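You operate a simulated robot arm through the tools that you are given. There is no shell and no other tool. Be economical: measure what you need, move in short steps, check, and stop when the job is done.

Carry out the task below with a simulated two-armed robot. There is one attempt and no reset: what you move stays moved.

Task
Space the three sliders out to bays 1, 3 and 5 and close the comb.
Fine: lower the rod with the blue rod lever, shut the cap bar and lock it with the green turn bar.

Only the result counts: the job must be done as asked and must still hold three seconds after the hand-in. Knocking over, shifting, dropping, spilling or breaking anything else fails it. Lids that push on must go on centred and level and be pressed home; caps that screw on are set level and turned clockwise until they are tight.

Robot
Two 7-joint arms with fingered hands on one trunk, on a base that drives. Base frame: it is fixed to the floor where the robot stands at the start and does not move with it; the origin is under the middle of the robot, x ahead of it, y to its left, z up; the surface under the hand at the start is at about z = 0.8. Readings come in m, rad, newtons and seconds.
The left shoulder is at the start at [0.063, 0.187, 1.181], the right one opposite. With the tool pointing down near the work surface each hand reaches from about 0.1 to 0.78 m from the robot's upright axis, wherever it stands, measured 20 degrees to its own side. Places, roughly: blue braid (30x6x5 cm) [0.8, -0.1, 0.8]; blue hook (5x3x9 cm) [0.6, 0.3, 0.8]; blue rod lever [0.7, -0.1, 0.9]; cap bar of the comb [0.4, -0.3, 1.1]; cream slider [0.6, -0.2, 0.9]; green hook (5x3x9 cm) [0.6, 0.4, 0.8]; green slider [0.6, -0.1, 0.9]; green turn bar [0.5, 0.2, 0.9]; violet hook (5x3x9 cm) [0.6, 0.4, 0.8]; violet slider [0.6, -0.2, 0.9]; wooden comb [0.4, -0.1, 0.8]. Payload 3.6 kg a hand.
The TCP of each hand is the grasp point between the finger pads, 0.026 m short of the fingertips. In the tool frame z runs along the fingers and y along their closing line. Largest opening 0.088 m; the body of the gripper starts 0.03 m behind the TCP. The gripper is a hand of 3 fingers: y runs from the thumb to the fingers, the wrist lies at [-0.017, -0.098, -0.164] in the tool frame.
Orientation is that of the tool frame in the base frame, as [roll, pitch, yaw] about the fixed x, y, z axes, in that order (R = Rz(yaw) Ry(pitch) Rx(roll)). With the fingers straight down and the wrist toward the robot, the tool's x, y and z point along [0, 1, 0], [1, 0, 0] and [0, 0, -1] of the base frame.

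Tools
- The arms move only by the tool apply_moves. It takes "left_targets", "right_targets" or both (then of equal length, played together; a hand with none holds still); each is one flat list of numbers, 6 for each row, row after row: the shift along the base's x, y, z in units of 50 mm (1.0 is 50 mm), then the turn, a rotation vector about the base's x, y, z in units of 4 degrees (1.0 is 4 degrees). In form: [x, y, z, wx, wy, wz, x, y, z, wx, wy, wz, ...]. A call has 1 to 10 rows; each row shifts and turns the commanded pose from where the row before left it. A call with a number of a shift or a turn outside -1 to 1 is refused whole. A row lasts 0.2 s, in which the tool goes at most 0.05 m and 0.15 rad; a call with a longer step from one row to the next is refused whole. Where a pose cannot be reached the arm comes as near as it can. A force on the tool above 40 N (or 10 N above the force at the start of the call, whichever is more), or a blocked arm, ends the call early, and 0.2 s more pass. In this call time passes only in rows, and 0.2 s behind the last. It gives the time, the measured TCP pose, the force on the tool (base axes), the opening and the grip force at its end, in the units of the frame above (readings bear some noise), with the torque about the TCP (base axes, N m) and any sound that the robot's microphone picked up.
- Cameras (640 x 400 px; columns grow to the right, rows downward): "scene" is now at [0.2358, -0.0209, 1.1445]; the picture's right is [-0.24, -0.97, 0.00], its down [0.22, -0.05, -0.97] and it looks along [0.95, -0.23, 0.22] (base axes); focal length 214 px, centre (320, 200). "left" rides on the left gripper at [-0.056, -0.08, -0.102] in its tool frame; the picture's right is [-0.74, -0.32, 0.60], its down [0.62, -0.66, 0.41] and it looks along [0.27, 0.68, 0.69] (tool axes); focal length 247 px, centre (320, 200). "right" rides on the right gripper at [0.056, -0.08, -0.102] in its tool frame; the picture's right is [-0.73, 0.32, -0.60], its down [-0.62, -0.67, 0.41] and it looks along [-0.27, 0.68, 0.69] (tool axes); focal length 247 px, centre (320, 200). There is no depth. A picture from a camera that has moved, and an enlarged one, comes with that camera's place and axes in the base frame and with its lens.
- grab_frame(camera): a new picture of that camera. No time passes.
- slide_trunk(by): slides the trunk up (or, below 0, down) by that many m; the arms and the scene camera ride with it, the base frame stays. It gives what a move gives, with no picture.
- steer(legs): drives the robot by 1 to 6 legs, each [ahead, left, turn to the left] in m, m and rad, along the robot's own axes; the way and the turn of a leg run together, so that a leg with both is an arc; at most 1.5 m and 3.142 rad a leg. The arms and the cameras ride along, it lands a little off, and it stops where it bumps. It gives what a move gives.
- move_fingers(fingers, thumb_bend, thumb_turn, hand): sets how far each is bent, from 0 (flat) to 1 (curled in); at 0.3 the hand is open as for a grip, at 0.7 the pads meet at the TCP. One left out holds its place. A second passes; each finger stops where it meets its share of the squeeze, and holds until it gets a number again. It is the only way to open and close the hand. It gives what a move gives, with no picture; readings hold the bend of each and the force on the fingers (four entries, about 0 where the hand has none), thumb and palm. thumb_turn goes from beside the hand (0) to across from the fingers (1), as for a grip.
- turn_head(pan, tilt): turns the head with the scene camera to pan (to the left, within 1.047 rad either way) and tilt (down, from -0.506 to 1.204), counted from straight ahead of the robot. It gives what a move gives.
- close_up(camera, box): a new picture of the part [left, top, right, bottom] of that camera's present view, enlarged. No time passes.
- close_job(): hands the job in; it is judged then, once.

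Work in short steps. Places have to be worked out from the pictures, the camera data and where the tool is seen: move nearer, look again, correct. Check each grasp and each placing, and mend what went wrong. You have 120 turns and 100 pictures in all, those below and enlarged ones among them. Open the grippers and draw the arms clear of the work before you hand the job in, unless the task says otherwise; then end with one line.

The tools are called after "Request:" as name(argument=value, ...) on one line, values as JSON. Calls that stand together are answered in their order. apply_moves: Moves the arms, as the interface text tells. Its arguments: {"type":"object","properties":{"left_targets":{"type":"array","items":{"type":"number"}},"right_targets":{"type":"array","items":{"type":"number"}}},"required":[]} The other tools are called the same way: slide_trunk (by) slides the trunk up or down; move_fingers (fingers, thumb_bend, thumb_turn, hand) moves the fingers one by one; steer (legs) drives the base; turn_head (pan, tilt) turns the head that bears the scene camera; grab_frame (camera) takes a picture; close_up (camera, box) takes an enlarged picture of a part of a camera's view; close_job () hands the job in.

At the start:

```text
clock: 0.0
left_eef_pos: [0.4444, 0.1198, 1.4016]
left_tool_rot: [-3.14, 0.0, 1.572]
left_ft_force: [-0.4, -0.1, 0.2]
left_ft_torque: [0.0, -0.02, 0.02]
left_finger_gap: 0.0879
left_grasp_force: 0.0
left_shape: jaw
left_bend: [0.3, 0.3, 0.98]
left_finger forces: [0.1, 0.1, 0.0, 0.0, 0.0, 0.0]
right_eef_pos: [0.4636, -0.3123, 1.4841]
right_tool_rot: [3.141, -0.001, 1.571]
right_ft_force: [-0.5, -0.2, 0.9]
right_ft_torque: [0.01, 0.01, 0.01]
right_finger_gap: 0.0877
right_grasp_force: 0.0
right_shape: jaw
right_bend: [0.3, 0.3, 0.98]
right_finger forces: [0.1, 0.0, 0.0, 0.1, 0.1, 0.0]
trunk travel left (down, up): [-0.325, 0.432]
robot x, y, heading: [0.0, -0.0, -0.003]
head pan, tilt: [-0.239, -0.225]
```

scene: 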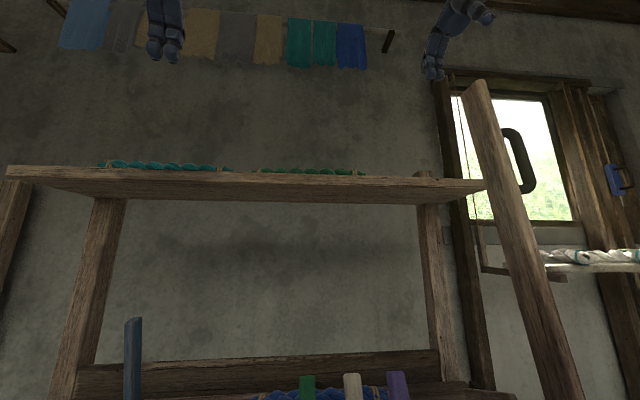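
right: 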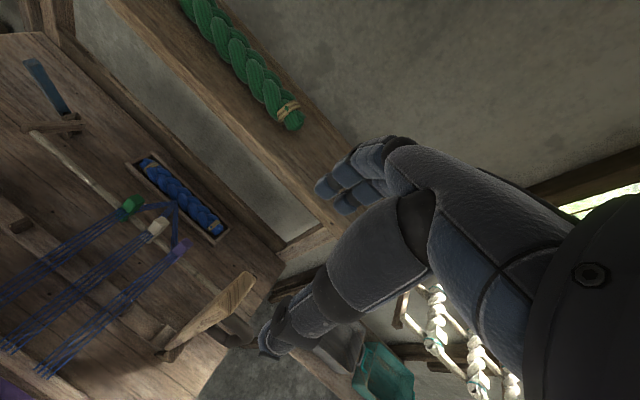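
left: 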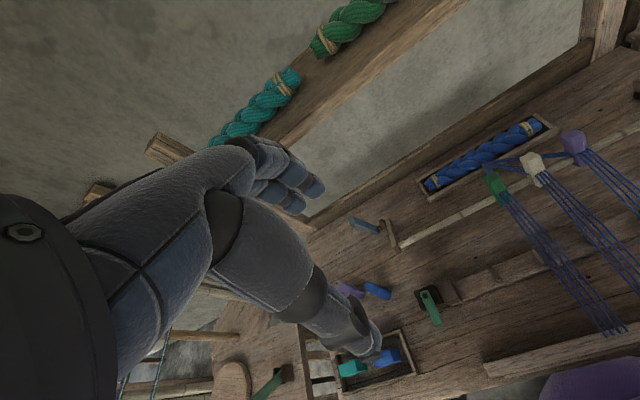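

The head looks up; I'll tilt it down to see the work surface.

Request:
turn_head(pan=-0.15, tilt=0.75)

Request:
grab_frame(camera="scene")

```text
clock: 1.2
left_eef_pos: [0.4454, 0.1208, 1.4024]
left_tool_rot: [-3.14, 0.0, 1.573]
left_ft_force: [0.0, -0.5, -0.3]
left_ft_torque: [-0.02, 0.0, 0.03]
left_finger_gap: 0.0878
left_grasp_force: 0.0
left_shape: jaw
left_bend: [0.3, 0.3, 0.98]
left_finger forces: [0.1, 0.1, 0.1, 0.0, 0.0, 0.0]
right_eef_pos: [0.4653, -0.3118, 1.4833]
right_tool_rot: [3.141, 0.0, 1.571]
right_ft_force: [0.9, -0.5, 0.4]
right_ft_torque: [0.0, 0.0, -0.02]
right_finger_gap: 0.0878
right_grasp_force: 0.0
right_shape: jaw
right_bend: [0.3, 0.3, 0.98]
right_finger forces: [0.1, 0.1, 0.0, 0.1, 0.1, 0.0]
trunk travel left (down, up): [-0.325, 0.432]
robot x, y, heading: [0.002, -0.0004, -0.004]
head pan, tilt: [-0.15, 0.75]
```

```text
96 pictures are left
camera scene: at [0.2379, -0.0138, 1.057], right [-0.15, -0.99, 0.0], down [-0.67, 0.1, -0.73], along [0.72, -0.11, -0.68], focal length 214 px, centre (320, 200)
```

scene: 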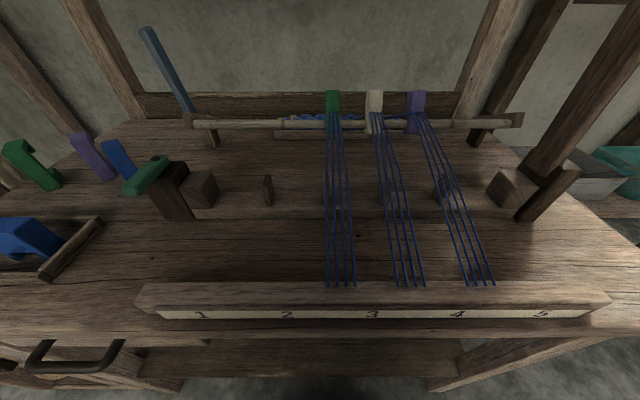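

The overview is clear; I'll enlarge parts of it for detail.

Request:
close_up(camera="scene", box=[120, 80, 360, 230])

Request:
close_up(camera="scene", box=[320, 80, 600, 255])

Request:
close_up(camera="scene", box=[130, 240, 630, 360])

```text
2.67 times, centred on (240, 155) of scene
camera zoom: at [0.2379, -0.0138, 1.057], right [-0.15, -0.99, 0.0], down [-0.67, 0.1, -0.73], along [0.72, -0.11, -0.68], focal length 572 px, centre (533, 320)
```

zoom: 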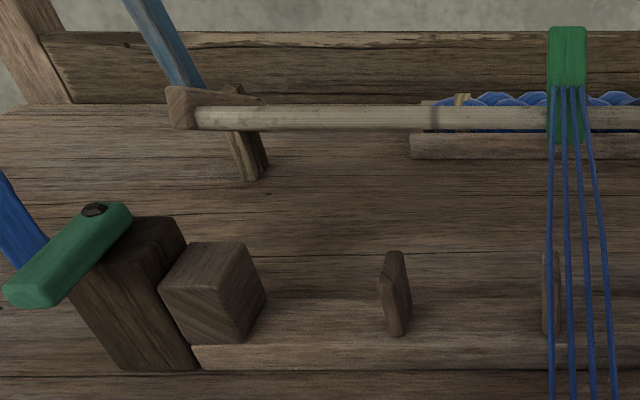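

```text
2.29 times, centred on (460, 168) of scene
camera zoom: at [0.2379, -0.0138, 1.057], right [-0.15, -0.99, 0.0], down [-0.67, 0.1, -0.73], along [0.72, -0.11, -0.68], focal length 490 px, centre (0, 274)
```

zoom: 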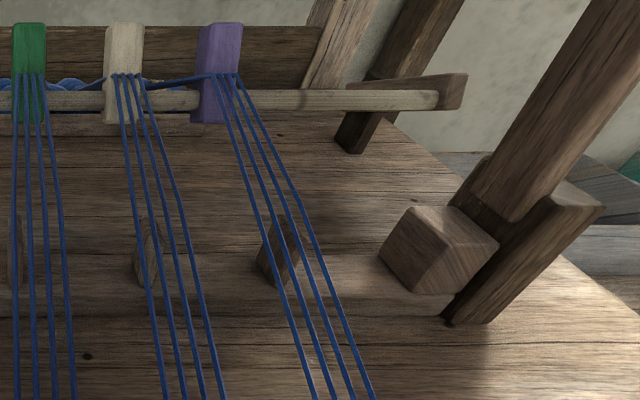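

```text
1.28 times, centred on (380, 300) of scene
camera zoom: at [0.2379, -0.0138, 1.057], right [-0.15, -0.99, 0.0], down [-0.67, 0.1, -0.73], along [0.72, -0.11, -0.68], focal length 274 px, centre (243, 72)
```

zoom: 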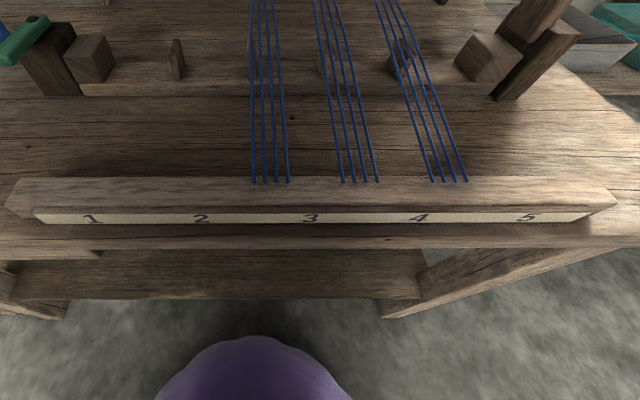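

I'll zoom the hand cameras onto the lever mechanism, cap bar and sliders.

Request:
close_up(camera="right", box=[0, 50, 240, 200])

Request:
close_up(camera="right", box=[0, 180, 304, 370])

Request:
close_up(camera="left", box=[320, 180, 480, 280])

Request:
close_up(camera="left", box=[360, 250, 600, 400])

```text
2.67 times, centred on (120, 125) of right
camera zoom: at [0.3854, -0.2567, 1.5862], right [0.32, -0.73, 0.6], down [-0.67, -0.62, -0.41], along [0.68, -0.27, -0.69], focal length 659 px, centre (853, 400)
```

zoom: 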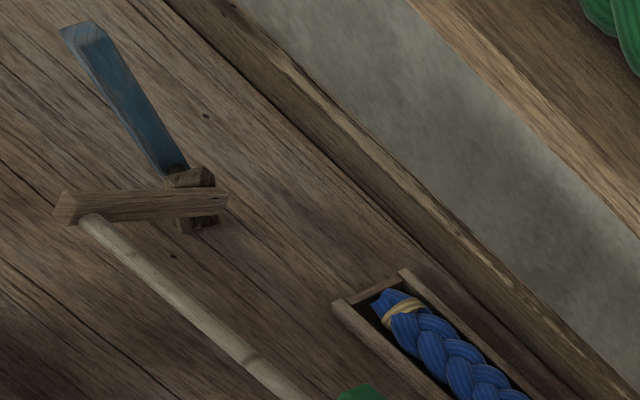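

```text
2.11 times, centred on (152, 275) of right
camera zoom: at [0.3854, -0.2567, 1.5862], right [0.32, -0.73, 0.6], down [-0.67, -0.62, -0.41], along [0.68, -0.27, -0.69], focal length 520 px, centre (674, 42)
```

zoom: 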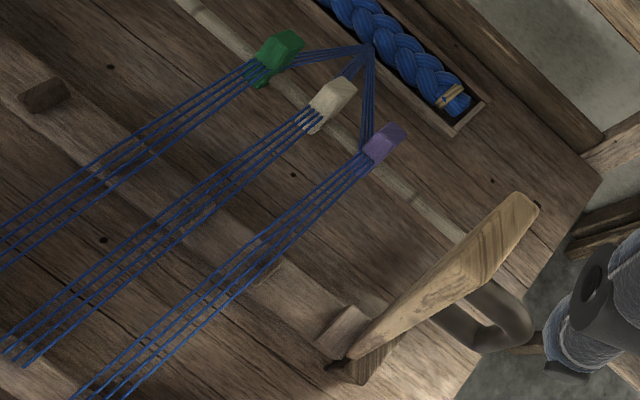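

```text
4.00 times, centred on (400, 230) of left
camera zoom: at [0.3645, 0.0631, 1.5045], right [-0.32, -0.74, -0.6], down [-0.67, 0.62, -0.41], along [0.67, 0.27, -0.69], focal length 988 px, centre (0, 80)
```

zoom: 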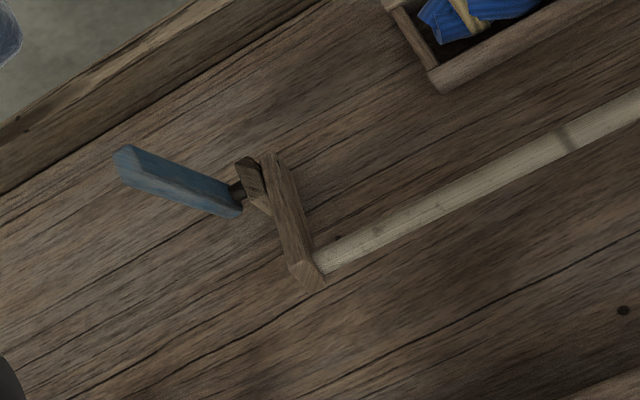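

```text
2.67 times, centred on (480, 325) of left
camera zoom: at [0.3645, 0.0631, 1.5045], right [-0.32, -0.74, -0.6], down [-0.67, 0.62, -0.41], along [0.67, 0.27, -0.69], focal length 659 px, centre (-107, -133)
```

zoom: 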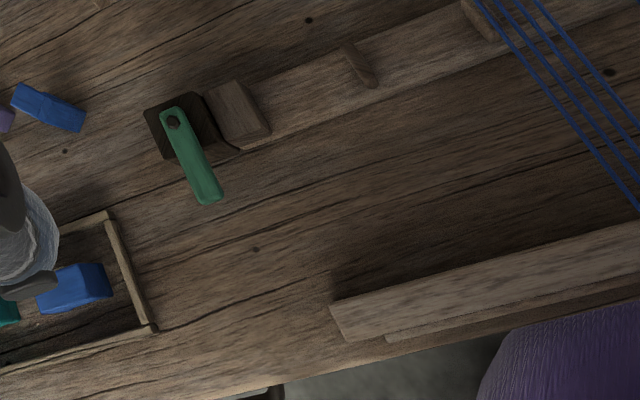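

Geometry so far: the comb runs along e≈(-0.15,-0.99), with bays about 85 mm apart. The green slider top is near (0.633,-0.097,0.935). The left arm stays clear of the upright cap bar, so I'll bring it above the green slider, staying below the shelf.

Request:
apply_moves(left_targets=[0, -0.5, -1, 0, 0, -0.3, 0, -0.5, -1, 0, 0, -0.3, 0, -0.5, -1, 0, 0, -0.3, 0, -0.5, -1, 0, 0, -0.3, 0, -0.5, -1, 0, 0, -0.3, 0.8, -0.5, -0.3, 0, 0, -0.3, 0.8, -0.5, -0.3, 0, 0, -0.3, 0.8, -0.5, -0.3, 0, 0, 0, 0.8, -0.4, -0.3, 0, 0, 0, 0.5, 0, -0.3, 0, 0, 0])

Request:
grab_frame(camera="left")

Request:
grab_frame(camera="scene")

```text
refused: row 1 steps farther than a row can; nothing moved
```

```text
88 pictures are left
camera left: at [0.3645, 0.0631, 1.5045], right [-0.32, -0.74, -0.6], down [-0.67, 0.62, -0.41], along [0.67, 0.27, -0.69], focal length 247 px, centre (320, 200)
```

left: 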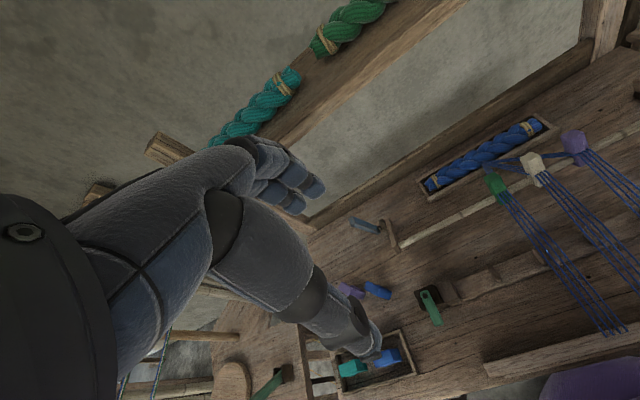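

```text
87 pictures are left
camera scene: at [0.2379, -0.0138, 1.057], right [-0.15, -0.99, 0.0], down [-0.67, 0.1, -0.73], along [0.72, -0.11, -0.68], focal length 214 px, centre (320, 200)
```

scene: 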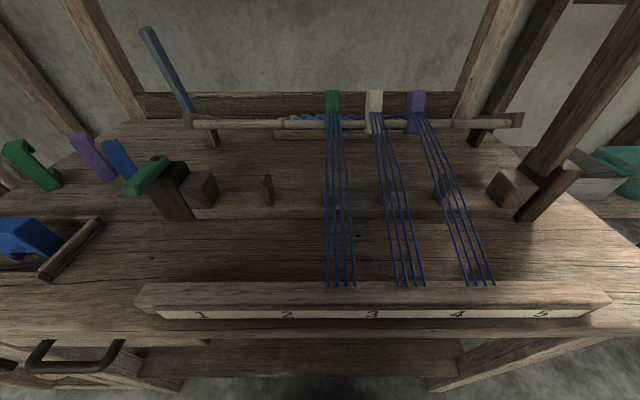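

The total step per row must stay within 50 mm, so I'm scaling the same path down.

Request:
apply_moves(left_targets=[0, -0.4, -0.9, 0, 0, -0.3, 0, -0.4, -0.9, 0, 0, -0.3, 0, -0.4, -0.9, 0, 0, -0.3, 0, -0.4, -0.9, 0, 0, -0.3, 0, -0.4, -0.9, 0, 0, -0.3, 0.75, -0.5, -0.3, 0, 0, -0.3, 0.75, -0.5, -0.3, 0, 0, -0.3, 0.75, -0.5, -0.3, 0, 0, 0, 0.75, -0.5, -0.3, 0, 0, 0, 0.75, -0.3, -0.3, 0, 0, 0])

Request:
grab_frame(camera="left")

Request:
grab_frame(camera="scene")

```text
clock: 3.5
left_eef_pos: [0.6339, -0.0963, 1.1054]
left_tool_rot: [-3.14, 0.001, 1.425]
left_ft_force: [0.0, 0.5, 0.3]
left_ft_torque: [-0.01, 0.0, 0.01]
left_finger_gap: 0.0877
left_grasp_force: 0.1
left_shape: jaw
left_bend: [0.3, 0.3, 0.98]
left_finger forces: [0.0, 0.1, 0.0, 0.0, 0.1, 0.1]
right_eef_pos: [0.4648, -0.3145, 1.4843]
right_tool_rot: [3.141, -0.001, 1.571]
right_ft_force: [0.5, 0.5, -0.1]
right_ft_torque: [0.01, 0.02, 0.02]
right_finger_gap: 0.0878
right_grasp_force: 0.1
right_shape: jaw
right_bend: [0.3, 0.3, 0.98]
right_finger forces: [0.0, 0.1, 0.0, 0.0, 0.1, 0.0]
trunk travel left (down, up): [-0.325, 0.432]
robot x, y, heading: [-0.0015, 0.0013, -0.001]
head pan, tilt: [-0.15, 0.75]
```

```text
86 pictures are left
camera left: at [0.5455, -0.1407, 1.2072], right [-0.42, -0.68, -0.6], down [-0.57, 0.71, -0.41], along [0.71, 0.17, -0.69], focal length 247 px, centre (320, 200)
```

left: 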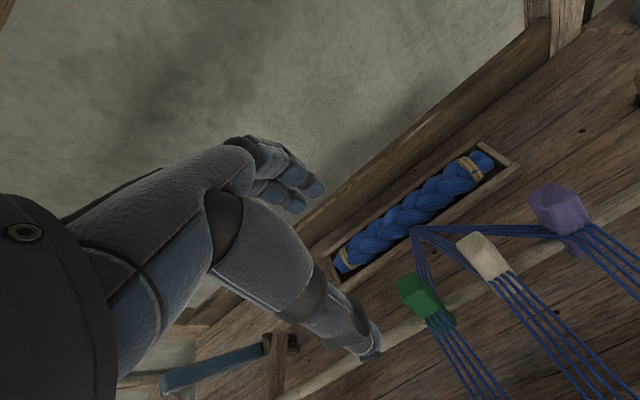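

```text
85 pictures are left
camera scene: at [0.2379, -0.0145, 1.0569], right [-0.15, -0.99, 0.0], down [-0.67, 0.1, -0.73], along [0.72, -0.11, -0.68], focal length 214 px, centre (320, 200)
```

scene: 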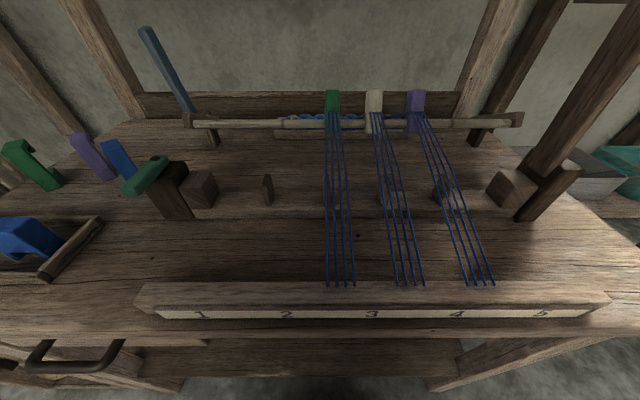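

The TCP is right over the green slider. I'll descend so that the tips sit about 25 mm below its top, then close.

Request:
apply_moves(left_targets=[0.04, -0.06, -0.6, 0, 0, 0, 0, 0, -0.9, 0, 0, 0, 0, 0, -0.9, 0, 0, 0, 0, 0, -0.85, 0, 0, 0])

Request:
close_up(camera="scene", box=[220, 50, 460, 200])

Request:
grab_frame(camera="left")

```text
clock: 4.5
left_eef_pos: [0.6354, -0.0985, 0.9396]
left_tool_rot: [3.14, 0.0, 1.426]
left_ft_force: [0.8, -0.5, -0.7]
left_ft_torque: [0.0, 0.01, -0.01]
left_finger_gap: 0.0876
left_grasp_force: 0.1
left_shape: jaw
left_bend: [0.3, 0.3, 0.98]
left_finger forces: [0.0, 0.0, 0.0, 0.0, 0.0, 0.1]
right_eef_pos: [0.465, -0.3124, 1.4842]
right_tool_rot: [3.14, -0.001, 1.571]
right_ft_force: [-0.7, 0.6, 0.0]
right_ft_torque: [-0.01, 0.0, 0.0]
right_finger_gap: 0.0878
right_grasp_force: 0.1
right_shape: jaw
right_bend: [0.3, 0.3, 0.98]
right_finger forces: [0.1, 0.0, 0.0, 0.1, 0.1, 0.2]
trunk travel left (down, up): [-0.325, 0.432]
robot x, y, heading: [-0.0008, -0.0014, -0.0]
head pan, tilt: [-0.15, 0.75]
```

```text
2.67 times, centred on (340, 125) of scene
camera zoom: at [0.2381, -0.0138, 1.0569], right [-0.15, -0.99, 0.0], down [-0.67, 0.1, -0.73], along [0.72, -0.11, -0.68], focal length 572 px, centre (267, 400)
```

zoom: 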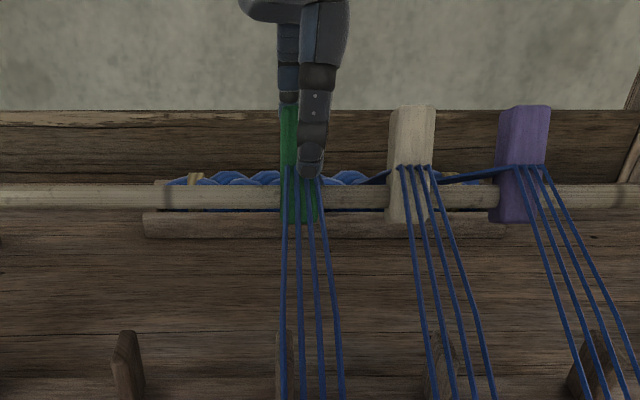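

```text
83 pictures are left
camera left: at [0.547, -0.1436, 1.0416], right [-0.42, -0.68, -0.6], down [-0.57, 0.71, -0.41], along [0.71, 0.17, -0.69], focal length 247 px, centre (320, 200)
```

left: 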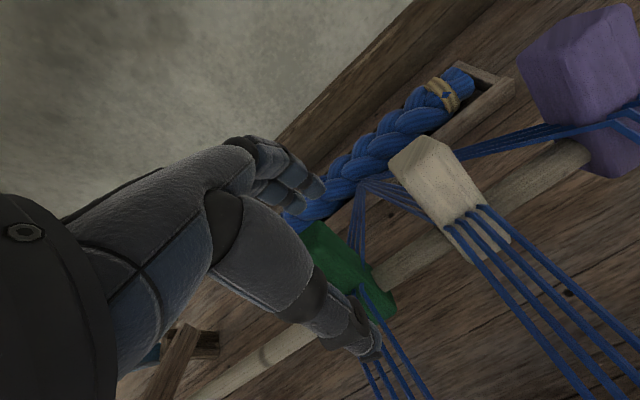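

The thumb sits slightly right of centre and almost at string level, so I'll raise it 8 mm and shift it 6 mm left before closing.

Request:
apply_moves(left_targets=[0.02, 0.14, 0.16, 0, 0, 0])

Request:
move_fingers(hand="left", fingers=0.62, thumb_bend=0.62)

Request:
close_up(camera="scene", box=[220, 50, 460, 200])

```text
clock: 4.8
left_eef_pos: [0.6349, -0.0917, 0.9481]
left_tool_rot: [-3.14, 0.0, 1.427]
left_ft_force: [0.5, -0.3, -0.3]
left_ft_torque: [-0.01, 0.02, 0.0]
left_finger_gap: 0.0876
left_grasp_force: 0.0
left_shape: jaw
left_bend: [0.3, 0.3, 0.98]
left_finger forces: [0.1, 0.0, 0.1, 0.1, 0.0, 0.0]
right_eef_pos: [0.4645, -0.3124, 1.4835]
right_tool_rot: [3.141, 0.0, 1.57]
right_ft_force: [0.5, 0.0, 0.1]
right_ft_torque: [0.0, 0.0, 0.01]
right_finger_gap: 0.0875
right_grasp_force: 0.0
right_shape: jaw
right_bend: [0.3, 0.3, 0.98]
right_finger forces: [0.1, 0.0, 0.0, 0.0, 0.1, 0.1]
trunk travel left (down, up): [-0.325, 0.432]
robot x, y, heading: [-0.0007, 0.0014, -0.004]
head pan, tilt: [-0.15, 0.75]
```

```text
clock: 5.8
left_eef_pos: [0.6355, -0.0931, 0.948]
left_tool_rot: [-3.138, 0.002, 1.427]
left_ft_force: [-1.0, -0.9, -1.5]
left_ft_torque: [-0.01, 0.03, 0.03]
left_finger_gap: 0.0289
left_grasp_force: 4.0
left_shape: fingers
left_bend: [0.59, 0.57, 0.97]
left_finger forces: [2.2, 2.5, 0.1, 0.0, 4.2, 0.0]
right_eef_pos: [0.4652, -0.3121, 1.4833]
right_tool_rot: [-3.141, 0.001, 1.569]
right_ft_force: [-0.9, -0.3, 0.3]
right_ft_torque: [-0.03, 0.02, 0.01]
right_finger_gap: 0.0876
right_grasp_force: 0.0
right_shape: jaw
right_bend: [0.3, 0.3, 0.98]
right_finger forces: [0.0, 0.1, 0.0, 0.0, 0.1, 0.1]
trunk travel left (down, up): [-0.325, 0.432]
robot x, y, heading: [0.0003, -0.0032, 0.006]
head pan, tilt: [-0.15, 0.75]
```

```text
2.67 times, centred on (340, 125) of scene
camera zoom: at [0.2379, -0.0139, 1.0569], right [-0.15, -0.99, 0.0], down [-0.67, 0.1, -0.73], along [0.72, -0.11, -0.68], focal length 572 px, centre (267, 400)
```

zoom: 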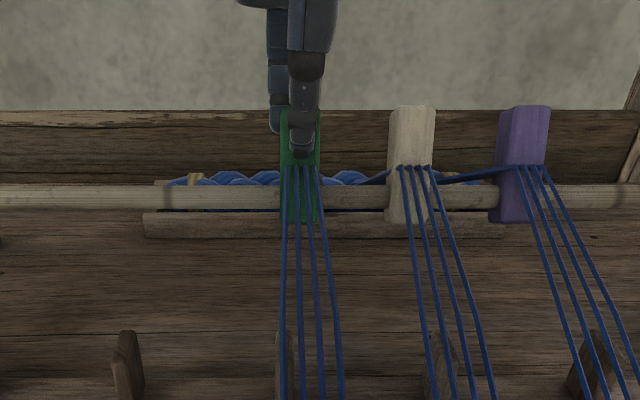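

The slider is gripped (gap 29 mm, about 4 N). I'll slide it left along the rod by 50 mm and check how the strings behave.

Request:
apply_moves(left_targets=[0.075, 0.49, 0, 0, 0, 0, 0.075, 0.49, 0, 0, 0, 0])

Request:
grab_frame(camera="scene")

```text
clock: 6.5
left_eef_pos: [0.6438, -0.043, 0.9481]
left_tool_rot: [-3.138, 0.001, 1.425]
left_ft_force: [-0.8, -0.5, -2.2]
left_ft_torque: [-0.03, 0.09, -0.07]
left_finger_gap: 0.0289
left_grasp_force: 5.2
left_shape: fingers
left_bend: [0.59, 0.57, 0.97]
left_finger forces: [2.4, 2.4, 0.0, 0.1, 4.2, 0.0]
right_eef_pos: [0.465, -0.3127, 1.4835]
right_tool_rot: [3.141, 0.001, 1.57]
right_ft_force: [-0.5, -0.1, 1.1]
right_ft_torque: [0.0, -0.01, 0.01]
right_finger_gap: 0.0879
right_grasp_force: 0.1
right_shape: jaw
right_bend: [0.3, 0.3, 0.98]
right_finger forces: [0.0, 0.0, 0.0, 0.0, 0.0, 0.0]
trunk travel left (down, up): [-0.325, 0.432]
robot x, y, heading: [0.0026, -0.0002, -0.004]
head pan, tilt: [-0.15, 0.75]
```

```text
81 pictures are left
camera scene: at [0.238, -0.0137, 1.0569], right [-0.15, -0.99, 0.0], down [-0.67, 0.1, -0.73], along [0.72, -0.11, -0.68], focal length 214 px, centre (320, 200)
```

scene: 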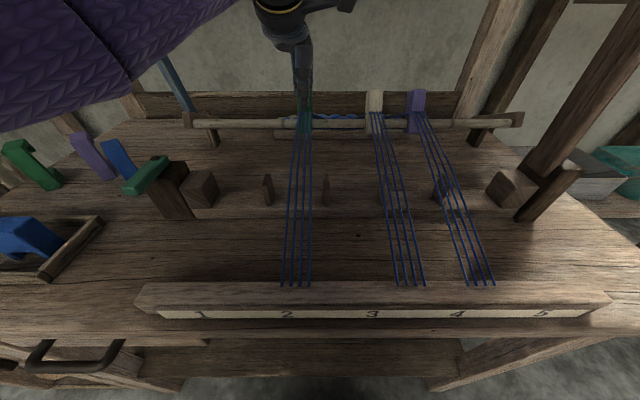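

The front ends travel with the slider. The strings need about 91 mm more to reach bay 1.

Request:
apply_moves(left_targets=[0.09, 0.6, 0, 0, 0, 0, 0.09, 0.6, 0, 0, 0, 0, 0.09, 0.6, 0, 0, 0, 0])

Request:
grab_frame(camera="scene")

```text
clock: 7.2
left_eef_pos: [0.659, 0.0487, 0.9488]
left_tool_rot: [-3.14, 0.001, 1.426]
left_ft_force: [-1.0, 0.7, -1.2]
left_ft_torque: [0.02, 0.09, 0.01]
left_finger_gap: 0.0291
left_grasp_force: 4.7
left_shape: fingers
left_bend: [0.6, 0.57, 0.97]
left_finger forces: [2.3, 2.3, 0.1, 0.1, 4.7, 0.0]
right_eef_pos: [0.4648, -0.3121, 1.4831]
right_tool_rot: [-3.14, 0.001, 1.571]
right_ft_force: [-0.2, -0.6, 0.4]
right_ft_torque: [-0.02, 0.05, 0.0]
right_finger_gap: 0.0877
right_grasp_force: 0.0
right_shape: jaw
right_bend: [0.3, 0.3, 0.98]
right_finger forces: [0.0, 0.0, 0.0, 0.0, 0.1, 0.0]
trunk travel left (down, up): [-0.325, 0.432]
robot x, y, heading: [-0.0024, 0.0009, -0.004]
head pan, tilt: [-0.15, 0.75]
```

```text
80 pictures are left
camera scene: at [0.2379, -0.0132, 1.0569], right [-0.15, -0.99, 0.0], down [-0.67, 0.1, -0.73], along [0.72, -0.11, -0.68], focal length 214 px, centre (320, 200)
```

scene: 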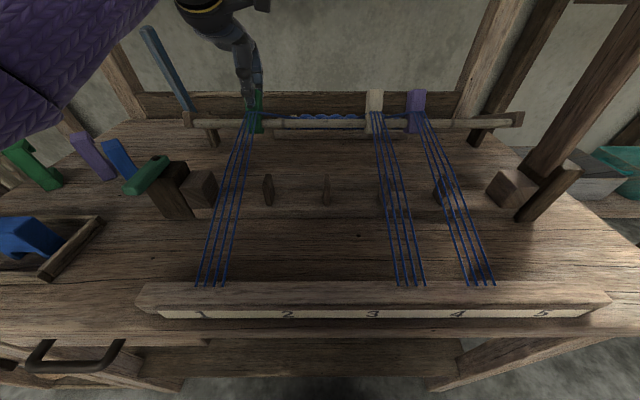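

Green now lines up with bay 1. I'll open the fingers, lift clear and zoom in to verify.

Request:
move_fingers(hand="left", fingers=0.35, thumb_bend=0.35)

Request:
apply_moves(left_targets=[0, 0, 0.9, 0, 0, 0, 0, -0.2, 0.9, 0, 0, 0])

Request:
close_up(camera="scene", box=[150, 80, 390, 230])

Request:
grab_frame(camera="left")

```text
clock: 8.2
left_eef_pos: [0.6582, 0.0472, 0.9501]
left_tool_rot: [-3.141, -0.001, 1.427]
left_ft_force: [-0.5, -0.2, 0.5]
left_ft_torque: [-0.03, -0.02, 0.0]
left_finger_gap: 0.0775
left_grasp_force: 0.1
left_shape: fingers
left_bend: [0.35, 0.35, 0.97]
left_finger forces: [0.1, 0.0, 0.0, 0.0, 0.0, 0.1]
right_eef_pos: [0.4652, -0.3122, 1.4832]
right_tool_rot: [-3.141, 0.002, 1.57]
right_ft_force: [0.7, -0.6, 0.4]
right_ft_torque: [0.01, -0.01, 0.01]
right_finger_gap: 0.0877
right_grasp_force: 0.1
right_shape: jaw
right_bend: [0.3, 0.3, 0.98]
right_finger forces: [0.0, 0.1, 0.0, 0.0, 0.0, 0.0]
trunk travel left (down, up): [-0.325, 0.432]
robot x, y, heading: [-0.0031, -0.0016, -0.005]
head pan, tilt: [-0.15, 0.75]
```

```text
clock: 8.8
left_eef_pos: [0.6584, 0.0365, 1.0381]
left_tool_rot: [-3.138, 0.002, 1.425]
left_ft_force: [0.9, 0.1, -0.9]
left_ft_torque: [0.0, -0.01, 0.03]
left_finger_gap: 0.0775
left_grasp_force: 0.1
left_shape: fingers
left_bend: [0.35, 0.35, 0.97]
left_finger forces: [0.0, 0.0, 0.1, 0.0, 0.1, 0.0]
right_eef_pos: [0.4646, -0.3129, 1.4839]
right_tool_rot: [3.141, -0.002, 1.57]
right_ft_force: [0.0, 1.0, -0.5]
right_ft_torque: [-0.02, 0.0, 0.05]
right_finger_gap: 0.0875
right_grasp_force: 0.0
right_shape: jaw
right_bend: [0.3, 0.3, 0.98]
right_finger forces: [0.0, 0.0, 0.0, 0.0, 0.1, 0.0]
trunk travel left (down, up): [-0.325, 0.432]
robot x, y, heading: [-0.0015, -0.0011, -0.0]
head pan, tilt: [-0.15, 0.75]
```

```text
2.67 times, centred on (270, 155) of scene
camera zoom: at [0.2377, -0.0142, 1.057], right [-0.15, -0.99, 0.0], down [-0.67, 0.1, -0.73], along [0.72, -0.11, -0.68], focal length 572 px, centre (453, 320)
```

zoom: 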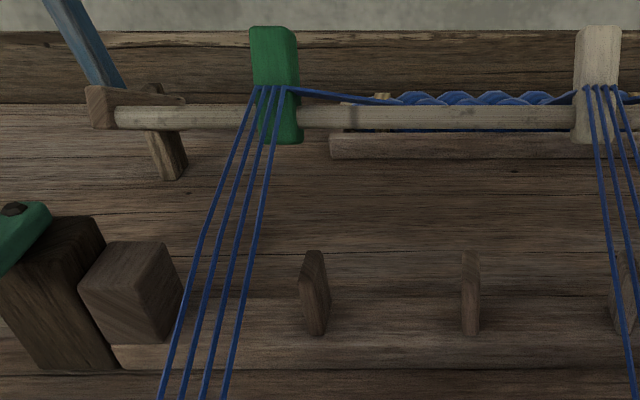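

```text
78 pictures are left
camera left: at [0.5699, -0.0081, 1.1403], right [-0.42, -0.68, -0.6], down [-0.57, 0.71, -0.41], along [0.71, 0.17, -0.69], focal length 247 px, centre (320, 200)
```

left: 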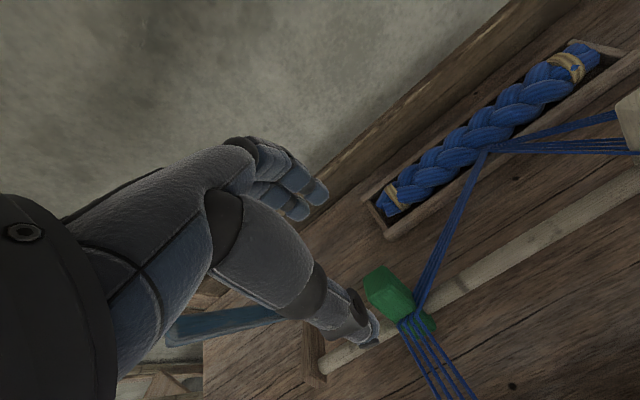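

Green's strings sit in bay 1 (about 4 mm off centre). Next I'll move above the cream slider, estimated at (0.624,-0.175).

Request:
apply_moves(left_targets=[-0.13, -0.84, 0, 0, 0, 0, -0.13, -0.84, 0, 0, 0, 0, -0.13, -0.84, 0, 0, 0, 0, -0.13, -0.84, 0, 0, 0, 0, -0.13, -0.84, 0, 0, 0, 0])

Request:
grab_frame(camera="left")

Request:
close_up(camera="scene", box=[250, 0, 490, 150])

```text
clock: 10.1
left_eef_pos: [0.6325, -0.132, 1.0301]
left_tool_rot: [-3.141, 0.003, 1.428]
left_ft_force: [-0.4, 0.1, 0.9]
left_ft_torque: [0.0, 0.0, -0.02]
left_finger_gap: 0.0775
left_grasp_force: 0.1
left_shape: fingers
left_bend: [0.35, 0.35, 0.97]
left_finger forces: [0.0, 0.0, 0.0, 0.0, 0.0, 0.1]
left hand out of reach, approached as far as the arm can: row 5
right_eef_pos: [0.4656, -0.3127, 1.4838]
right_tool_rot: [3.14, 0.0, 1.57]
right_ft_force: [-0.7, 0.8, -0.2]
right_ft_torque: [-0.02, -0.01, 0.03]
right_finger_gap: 0.0875
right_grasp_force: 0.0
right_shape: jaw
right_bend: [0.3, 0.3, 0.98]
right_finger forces: [0.1, 0.0, 0.0, 0.0, 0.1, 0.0]
trunk travel left (down, up): [-0.325, 0.432]
robot x, y, heading: [0.0004, 0.0033, -0.002]
head pan, tilt: [-0.15, 0.75]
```

```text
77 pictures are left
camera left: at [0.5436, -0.1766, 1.1319], right [-0.42, -0.68, -0.6], down [-0.57, 0.71, -0.41], along [0.71, 0.17, -0.69], focal length 247 px, centre (320, 200)
```

left: 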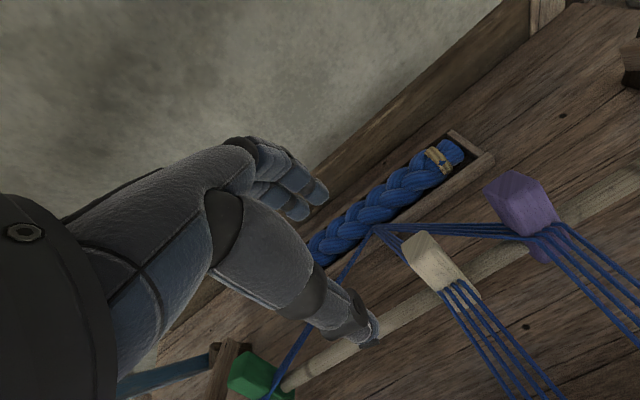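

```text
2.67 times, centred on (370, 75) of scene
camera zoom: at [0.2381, -0.0137, 1.0568], right [-0.15, -0.99, 0.0], down [-0.67, 0.1, -0.73], along [0.72, -0.11, -0.68], focal length 572 px, centre (187, 533)
```

zoom: 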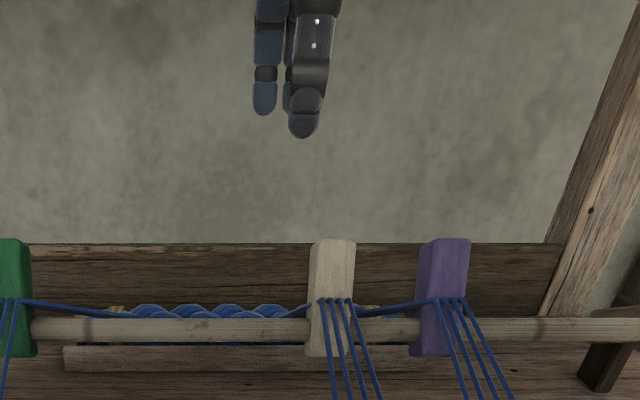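

Cream is just out of the left arm's reach, so I'll shift the base 0.14 m to the right. The hands are clear above everything.

Request:
steer(legs=[[0, -0.14, 0]])

Request:
grab_frame(camera="scene")

Request:
grab_frame(camera="left")

```text
clock: 11.4
left_eef_pos: [0.6317, -0.2725, 1.0291]
left_tool_rot: [-3.14, 0.0, 1.425]
left_ft_force: [0.3, -0.9, 0.3]
left_ft_torque: [0.04, 0.01, -0.02]
left_finger_gap: 0.0775
left_grasp_force: 0.1
left_shape: fingers
left_bend: [0.35, 0.35, 0.97]
left_finger forces: [0.0, 0.1, 0.0, 0.0, 0.0, 0.0]
right_eef_pos: [0.4635, -0.4536, 1.4829]
right_tool_rot: [3.14, -0.001, 1.57]
right_ft_force: [-0.2, -1.2, -0.2]
right_ft_torque: [0.07, -0.02, -0.02]
right_finger_gap: 0.088
right_grasp_force: 0.1
right_shape: jaw
right_bend: [0.3, 0.3, 0.98]
right_finger forces: [0.0, 0.0, 0.1, 0.1, 0.0, 0.0]
trunk travel left (down, up): [-0.325, 0.432]
robot x, y, heading: [-0.0006, -0.1414, 0.001]
head pan, tilt: [-0.15, 0.75]
```

```text
75 pictures are left
camera scene: at [0.2379, -0.154, 1.0569], right [-0.15, -0.99, 0.0], down [-0.67, 0.1, -0.73], along [0.72, -0.11, -0.68], focal length 214 px, centre (320, 200)
```

scene: 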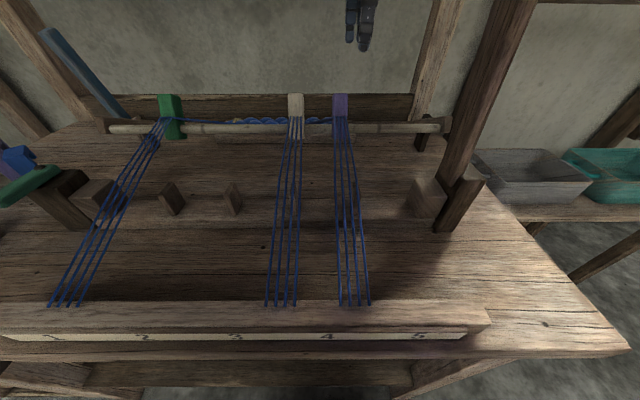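

```text
74 pictures are left
camera left: at [0.5429, -0.3172, 1.1313], right [-0.42, -0.68, -0.6], down [-0.57, 0.71, -0.41], along [0.71, 0.17, -0.69], focal length 247 px, centre (320, 200)
```

left: 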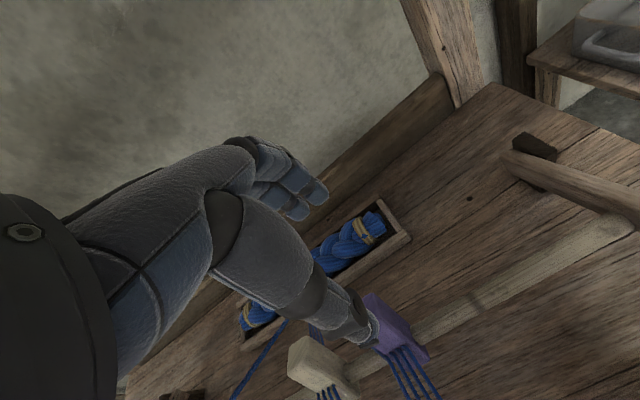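

Reach is now fine. The violet slider is nearest, at about (0.613,-0.245), so I'll align above it with a small move that also shows where the commanded pose stands.

Request:
apply_moves(left_targets=[-0.2, 0.28, 0, 0, 0, 0, -0.18, 0.27, -0.3, 0, 0, 0])

Request:
close_up(camera="scene", box=[220, 0, 460, 150])

```text
clock: 12.0
left_eef_pos: [0.6107, -0.2431, 1.0164]
left_tool_rot: [3.14, 0.001, 1.425]
left_ft_force: [-0.7, 0.0, 0.5]
left_ft_torque: [0.01, 0.0, -0.02]
left_finger_gap: 0.0773
left_grasp_force: 0.0
left_shape: fingers
left_bend: [0.35, 0.35, 0.97]
left_finger forces: [0.0, 0.0, 0.1, 0.1, 0.0, 0.0]
right_eef_pos: [0.4653, -0.451, 1.4838]
right_tool_rot: [3.141, -0.002, 1.568]
right_ft_force: [0.8, -0.2, 0.9]
right_ft_torque: [0.03, -0.01, -0.02]
right_finger_gap: 0.0877
right_grasp_force: 0.1
right_shape: jaw
right_bend: [0.3, 0.3, 0.98]
right_finger forces: [0.0, 0.0, 0.1, 0.0, 0.1, 0.1]
trunk travel left (down, up): [-0.325, 0.432]
robot x, y, heading: [0.0008, -0.1378, -0.002]
head pan, tilt: [-0.15, 0.75]
```

```text
2.67 times, centred on (340, 75) of scene
camera zoom: at [0.238, -0.1524, 1.0569], right [-0.15, -0.99, 0.0], down [-0.67, 0.1, -0.73], along [0.72, -0.11, -0.68], focal length 572 px, centre (267, 533)
```

zoom: 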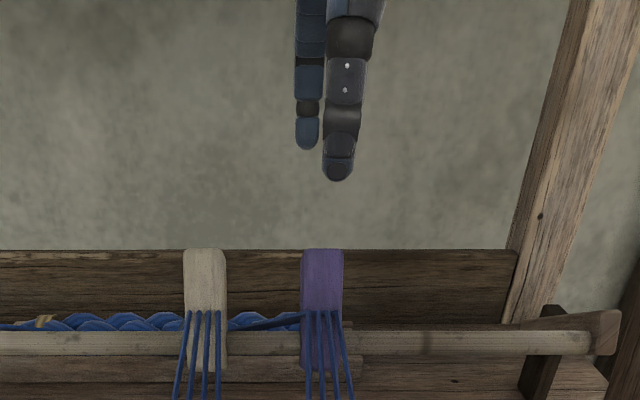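

Well centred over violet; I'll descend to the same grip height and close.

Request:
apply_moves(left_targets=[0.03, 0, -0.7, 0, 0, 0, 0, 0, -0.66, 0, 0, 0])

Request:
move_fingers(hand="left", fingers=0.62, thumb_bend=0.62)

Request:
apply_moves(left_targets=[-0.065, -0.43, 0, 0, 0, 0, -0.065, -0.43, 0, 0, 0, 0])

Request:
grab_frame(camera="scene")

```text
clock: 12.6
left_eef_pos: [0.612, -0.2447, 0.9489]
left_tool_rot: [3.142, 0.003, 1.427]
left_ft_force: [-0.1, -0.2, 0.0]
left_ft_torque: [0.03, 0.02, -0.02]
left_finger_gap: 0.0772
left_grasp_force: 0.0
left_shape: fingers
left_bend: [0.35, 0.35, 0.97]
left_finger forces: [0.0, 0.0, 0.1, 0.1, 0.0, 0.1]
right_eef_pos: [0.4649, -0.4507, 1.4824]
right_tool_rot: [-3.141, 0.001, 1.57]
right_ft_force: [-0.2, -1.0, -0.7]
right_ft_torque: [0.01, 0.0, -0.03]
right_finger_gap: 0.0875
right_grasp_force: 0.0
right_shape: jaw
right_bend: [0.3, 0.3, 0.98]
right_finger forces: [0.0, 0.0, 0.0, 0.0, 0.1, 0.0]
trunk travel left (down, up): [-0.325, 0.432]
robot x, y, heading: [0.0023, -0.1406, -0.001]
head pan, tilt: [-0.15, 0.75]
```

```text
clock: 13.6
left_eef_pos: [0.6122, -0.2438, 0.9477]
left_tool_rot: [-3.14, 0.0, 1.425]
left_ft_force: [2.3, -0.4, -0.7]
left_ft_torque: [-0.03, 0.01, 0.02]
left_finger_gap: 0.0286
left_grasp_force: 4.9
left_shape: fingers
left_bend: [0.58, 0.58, 0.97]
left_finger forces: [2.7, 2.8, 0.0, 0.0, 3.6, 0.1]
right_eef_pos: [0.465, -0.4513, 1.4845]
right_tool_rot: [-3.141, 0.001, 1.569]
right_ft_force: [-0.5, -0.2, -0.4]
right_ft_torque: [0.0, -0.03, 0.06]
right_finger_gap: 0.0874
right_grasp_force: 0.1
right_shape: jaw
right_bend: [0.3, 0.3, 0.98]
right_finger forces: [0.0, 0.0, 0.1, 0.0, 0.1, 0.1]
trunk travel left (down, up): [-0.325, 0.432]
robot x, y, heading: [0.0006, -0.1378, 0.002]
head pan, tilt: [-0.15, 0.75]
```

```text
clock: 14.2
left_eef_pos: [0.6061, -0.2898, 0.948]
left_tool_rot: [3.141, 0.002, 1.425]
left_ft_force: [0.1, -0.9, -1.2]
left_ft_torque: [0.04, 0.03, -0.03]
left_finger_gap: 0.0288
left_grasp_force: 5.0
left_shape: fingers
left_bend: [0.59, 0.58, 0.97]
left_finger forces: [2.8, 3.0, 0.1, 0.0, 3.9, 0.0]
right_eef_pos: [0.4653, -0.4518, 1.4826]
right_tool_rot: [-3.142, 0.001, 1.57]
right_ft_force: [0.7, -1.1, 0.6]
right_ft_torque: [0.0, 0.0, 0.03]
right_finger_gap: 0.0879
right_grasp_force: 0.0
right_shape: jaw
right_bend: [0.3, 0.3, 0.98]
right_finger forces: [0.0, 0.1, 0.1, 0.1, 0.0, 0.0]
trunk travel left (down, up): [-0.325, 0.432]
robot x, y, heading: [-0.0021, -0.1382, -0.0]
head pan, tilt: [-0.15, 0.75]
```

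```text
72 pictures are left
camera scene: at [0.2381, -0.1527, 1.0569], right [-0.15, -0.99, 0.0], down [-0.67, 0.1, -0.73], along [0.72, -0.11, -0.68], focal length 214 px, centre (320, 200)
```

scene: 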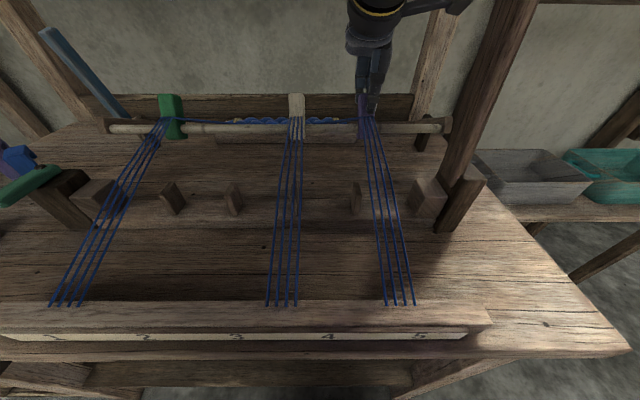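

Violet is near the bay 5 centre. I'll nudge it 5 mm further, release and lift.

Request:
apply_moves(left_targets=[-0.015, -0.1, 0, 0, 0, 0])

Request:
move_fingers(hand="left", fingers=0.35, thumb_bend=0.35)

Request:
apply_moves(left_targets=[0, 0, 0.9, 0, 0, 0, 0.12, 0.8, 0.5, 0, 0, 0, 0.12, 0.8, 0, 0, 0, 0, 0.12, 0.79, 0, 0, 0, 0])

Request:
grab_frame(camera="scene")

```text
clock: 14.6
left_eef_pos: [0.6039, -0.2931, 0.9475]
left_tool_rot: [-3.14, 0.0, 1.428]
left_ft_force: [1.3, 0.0, -1.5]
left_ft_torque: [0.0, 0.03, -0.03]
left_finger_gap: 0.0285
left_grasp_force: 5.1
left_shape: fingers
left_bend: [0.59, 0.58, 0.97]
left_finger forces: [2.7, 2.9, 0.0, 0.0, 4.2, 0.1]
right_eef_pos: [0.4657, -0.4526, 1.4829]
right_tool_rot: [-3.141, -0.001, 1.57]
right_ft_force: [-0.5, 0.2, 0.0]
right_ft_torque: [0.03, -0.01, -0.01]
right_finger_gap: 0.0876
right_grasp_force: 0.0
right_shape: jaw
right_bend: [0.3, 0.3, 0.98]
right_finger forces: [0.0, 0.1, 0.0, 0.1, 0.1, 0.1]
trunk travel left (down, up): [-0.325, 0.432]
robot x, y, heading: [0.0016, -0.1394, 0.006]
head pan, tilt: [-0.15, 0.75]
```

```text
clock: 15.6
left_eef_pos: [0.6053, -0.2927, 0.9468]
left_tool_rot: [-3.139, -0.001, 1.426]
left_ft_force: [-0.3, -0.1, 0.2]
left_ft_torque: [-0.02, -0.01, -0.01]
left_finger_gap: 0.0771
left_grasp_force: 0.1
left_shape: fingers
left_bend: [0.35, 0.35, 0.97]
left_finger forces: [0.0, 0.0, 0.0, 0.1, 0.1, 0.0]
right_eef_pos: [0.4645, -0.451, 1.4838]
right_tool_rot: [-3.142, 0.001, 1.57]
right_ft_force: [0.1, -0.1, 0.1]
right_ft_torque: [0.02, 0.02, -0.01]
right_finger_gap: 0.0873
right_grasp_force: 0.1
right_shape: jaw
right_bend: [0.3, 0.3, 0.98]
right_finger forces: [0.0, 0.1, 0.1, 0.1, 0.0, 0.1]
trunk travel left (down, up): [-0.325, 0.432]
robot x, y, heading: [0.0016, -0.1373, -0.002]
head pan, tilt: [-0.15, 0.75]
```

```text
clock: 16.6
left_eef_pos: [0.6256, -0.173, 1.0168]
left_tool_rot: [3.141, 0.0, 1.426]
left_ft_force: [0.6, -0.1, -0.5]
left_ft_torque: [0.01, 0.0, 0.02]
left_finger_gap: 0.0774
left_grasp_force: 0.0
left_shape: fingers
left_bend: [0.35, 0.35, 0.97]
left_finger forces: [0.0, 0.0, 0.0, 0.0, 0.0, 0.0]
right_eef_pos: [0.4658, -0.4499, 1.4838]
right_tool_rot: [-3.141, 0.001, 1.571]
right_ft_force: [0.0, -0.2, 0.7]
right_ft_torque: [0.02, -0.01, 0.01]
right_finger_gap: 0.0877
right_grasp_force: 0.0
right_shape: jaw
right_bend: [0.3, 0.3, 0.98]
right_finger forces: [0.0, 0.1, 0.1, 0.0, 0.1, 0.0]
trunk travel left (down, up): [-0.325, 0.432]
robot x, y, heading: [-0.0042, -0.141, -0.002]
head pan, tilt: [-0.15, 0.75]
```

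```text
71 pictures are left
camera scene: at [0.2381, -0.1518, 1.0569], right [-0.15, -0.99, 0.0], down [-0.67, 0.1, -0.73], along [0.72, -0.11, -0.68], focal length 214 px, centre (320, 200)
```

scene: 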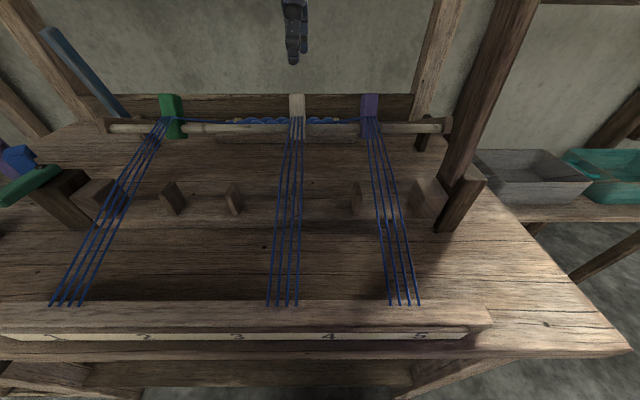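

The hand is over cream. I'll descend, grip, slide about 50 mm left and check.

Request:
apply_moves(left_targets=[-0.03, 0, -0.7, 0, 0, 0, 0, 0, -0.66, 0, 0, 0])

Request:
move_fingers(hand="left", fingers=0.62, thumb_bend=0.62)

Request:
apply_moves(left_targets=[0.075, 0.49, 0, 0, 0, 0, 0.075, 0.49, 0, 0, 0, 0])

Request:
grab_frame(camera="scene")

```text
clock: 17.2
left_eef_pos: [0.6231, -0.1718, 0.9494]
left_tool_rot: [3.141, 0.0, 1.428]
left_ft_force: [0.1, 0.0, 0.2]
left_ft_torque: [0.0, 0.01, -0.01]
left_finger_gap: 0.0772
left_grasp_force: 0.1
left_shape: fingers
left_bend: [0.35, 0.35, 0.97]
left_finger forces: [0.0, 0.0, 0.1, 0.0, 0.0, 0.0]
right_eef_pos: [0.464, -0.4512, 1.4839]
right_tool_rot: [3.141, 0.0, 1.57]
right_ft_force: [0.1, 0.1, 0.5]
right_ft_torque: [0.0, -0.01, 0.0]
right_finger_gap: 0.0876
right_grasp_force: 0.1
right_shape: jaw
right_bend: [0.3, 0.3, 0.98]
right_finger forces: [0.0, 0.1, 0.0, 0.0, 0.1, 0.0]
trunk travel left (down, up): [-0.325, 0.432]
robot x, y, heading: [-0.0035, -0.1362, -0.005]
head pan, tilt: [-0.15, 0.75]
```

```text
clock: 18.2
left_eef_pos: [0.6236, -0.173, 0.9493]
left_tool_rot: [-3.14, 0.001, 1.426]
left_ft_force: [0.9, -0.3, -0.8]
left_ft_torque: [0.01, 0.03, -0.05]
left_finger_gap: 0.0288
left_grasp_force: 4.4
left_shape: fingers
left_bend: [0.59, 0.57, 0.97]
left_finger forces: [2.6, 2.7, 0.0, 0.0, 3.7, 0.0]
right_eef_pos: [0.4657, -0.4513, 1.4829]
right_tool_rot: [3.141, -0.001, 1.571]
right_ft_force: [0.0, -0.5, 0.3]
right_ft_torque: [-0.04, -0.02, 0.01]
right_finger_gap: 0.0876
right_grasp_force: 0.1
right_shape: jaw
right_bend: [0.3, 0.3, 0.98]
right_finger forces: [0.0, 0.1, 0.0, 0.0, 0.0, 0.0]
trunk travel left (down, up): [-0.325, 0.432]
robot x, y, heading: [0.0005, -0.141, 0.004]
head pan, tilt: [-0.15, 0.75]
```

```text
clock: 18.8
left_eef_pos: [0.6292, -0.1231, 0.9496]
left_tool_rot: [-3.139, 0.0, 1.426]
left_ft_force: [3.2, 0.1, -3.0]
left_ft_torque: [0.02, 0.02, -0.03]
left_finger_gap: 0.0289
left_grasp_force: 5.5
left_shape: fingers
left_bend: [0.58, 0.58, 0.97]
left_finger forces: [3.1, 3.2, 0.1, 0.1, 2.8, 0.0]
right_eef_pos: [0.4659, -0.4515, 1.4834]
right_tool_rot: [3.14, 0.0, 1.57]
right_ft_force: [-0.4, 0.4, -0.3]
right_ft_torque: [0.02, -0.01, 0.02]
right_finger_gap: 0.0876
right_grasp_force: 0.0
right_shape: jaw
right_bend: [0.3, 0.3, 0.98]
right_finger forces: [0.1, 0.0, 0.1, 0.1, 0.0, 0.0]
trunk travel left (down, up): [-0.325, 0.432]
robot x, y, heading: [-0.0007, -0.14, 0.002]
head pan, tilt: [-0.15, 0.75]
```

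```text
70 pictures are left
camera scene: at [0.2385, -0.1524, 1.0568], right [-0.15, -0.99, 0.0], down [-0.67, 0.1, -0.73], along [0.72, -0.11, -0.68], focal length 214 px, centre (320, 200)
```

scene: 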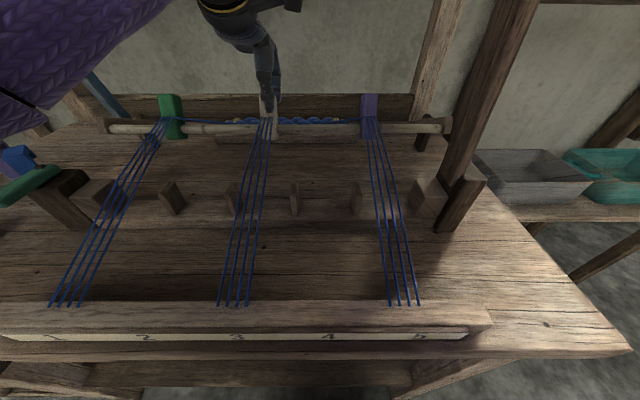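

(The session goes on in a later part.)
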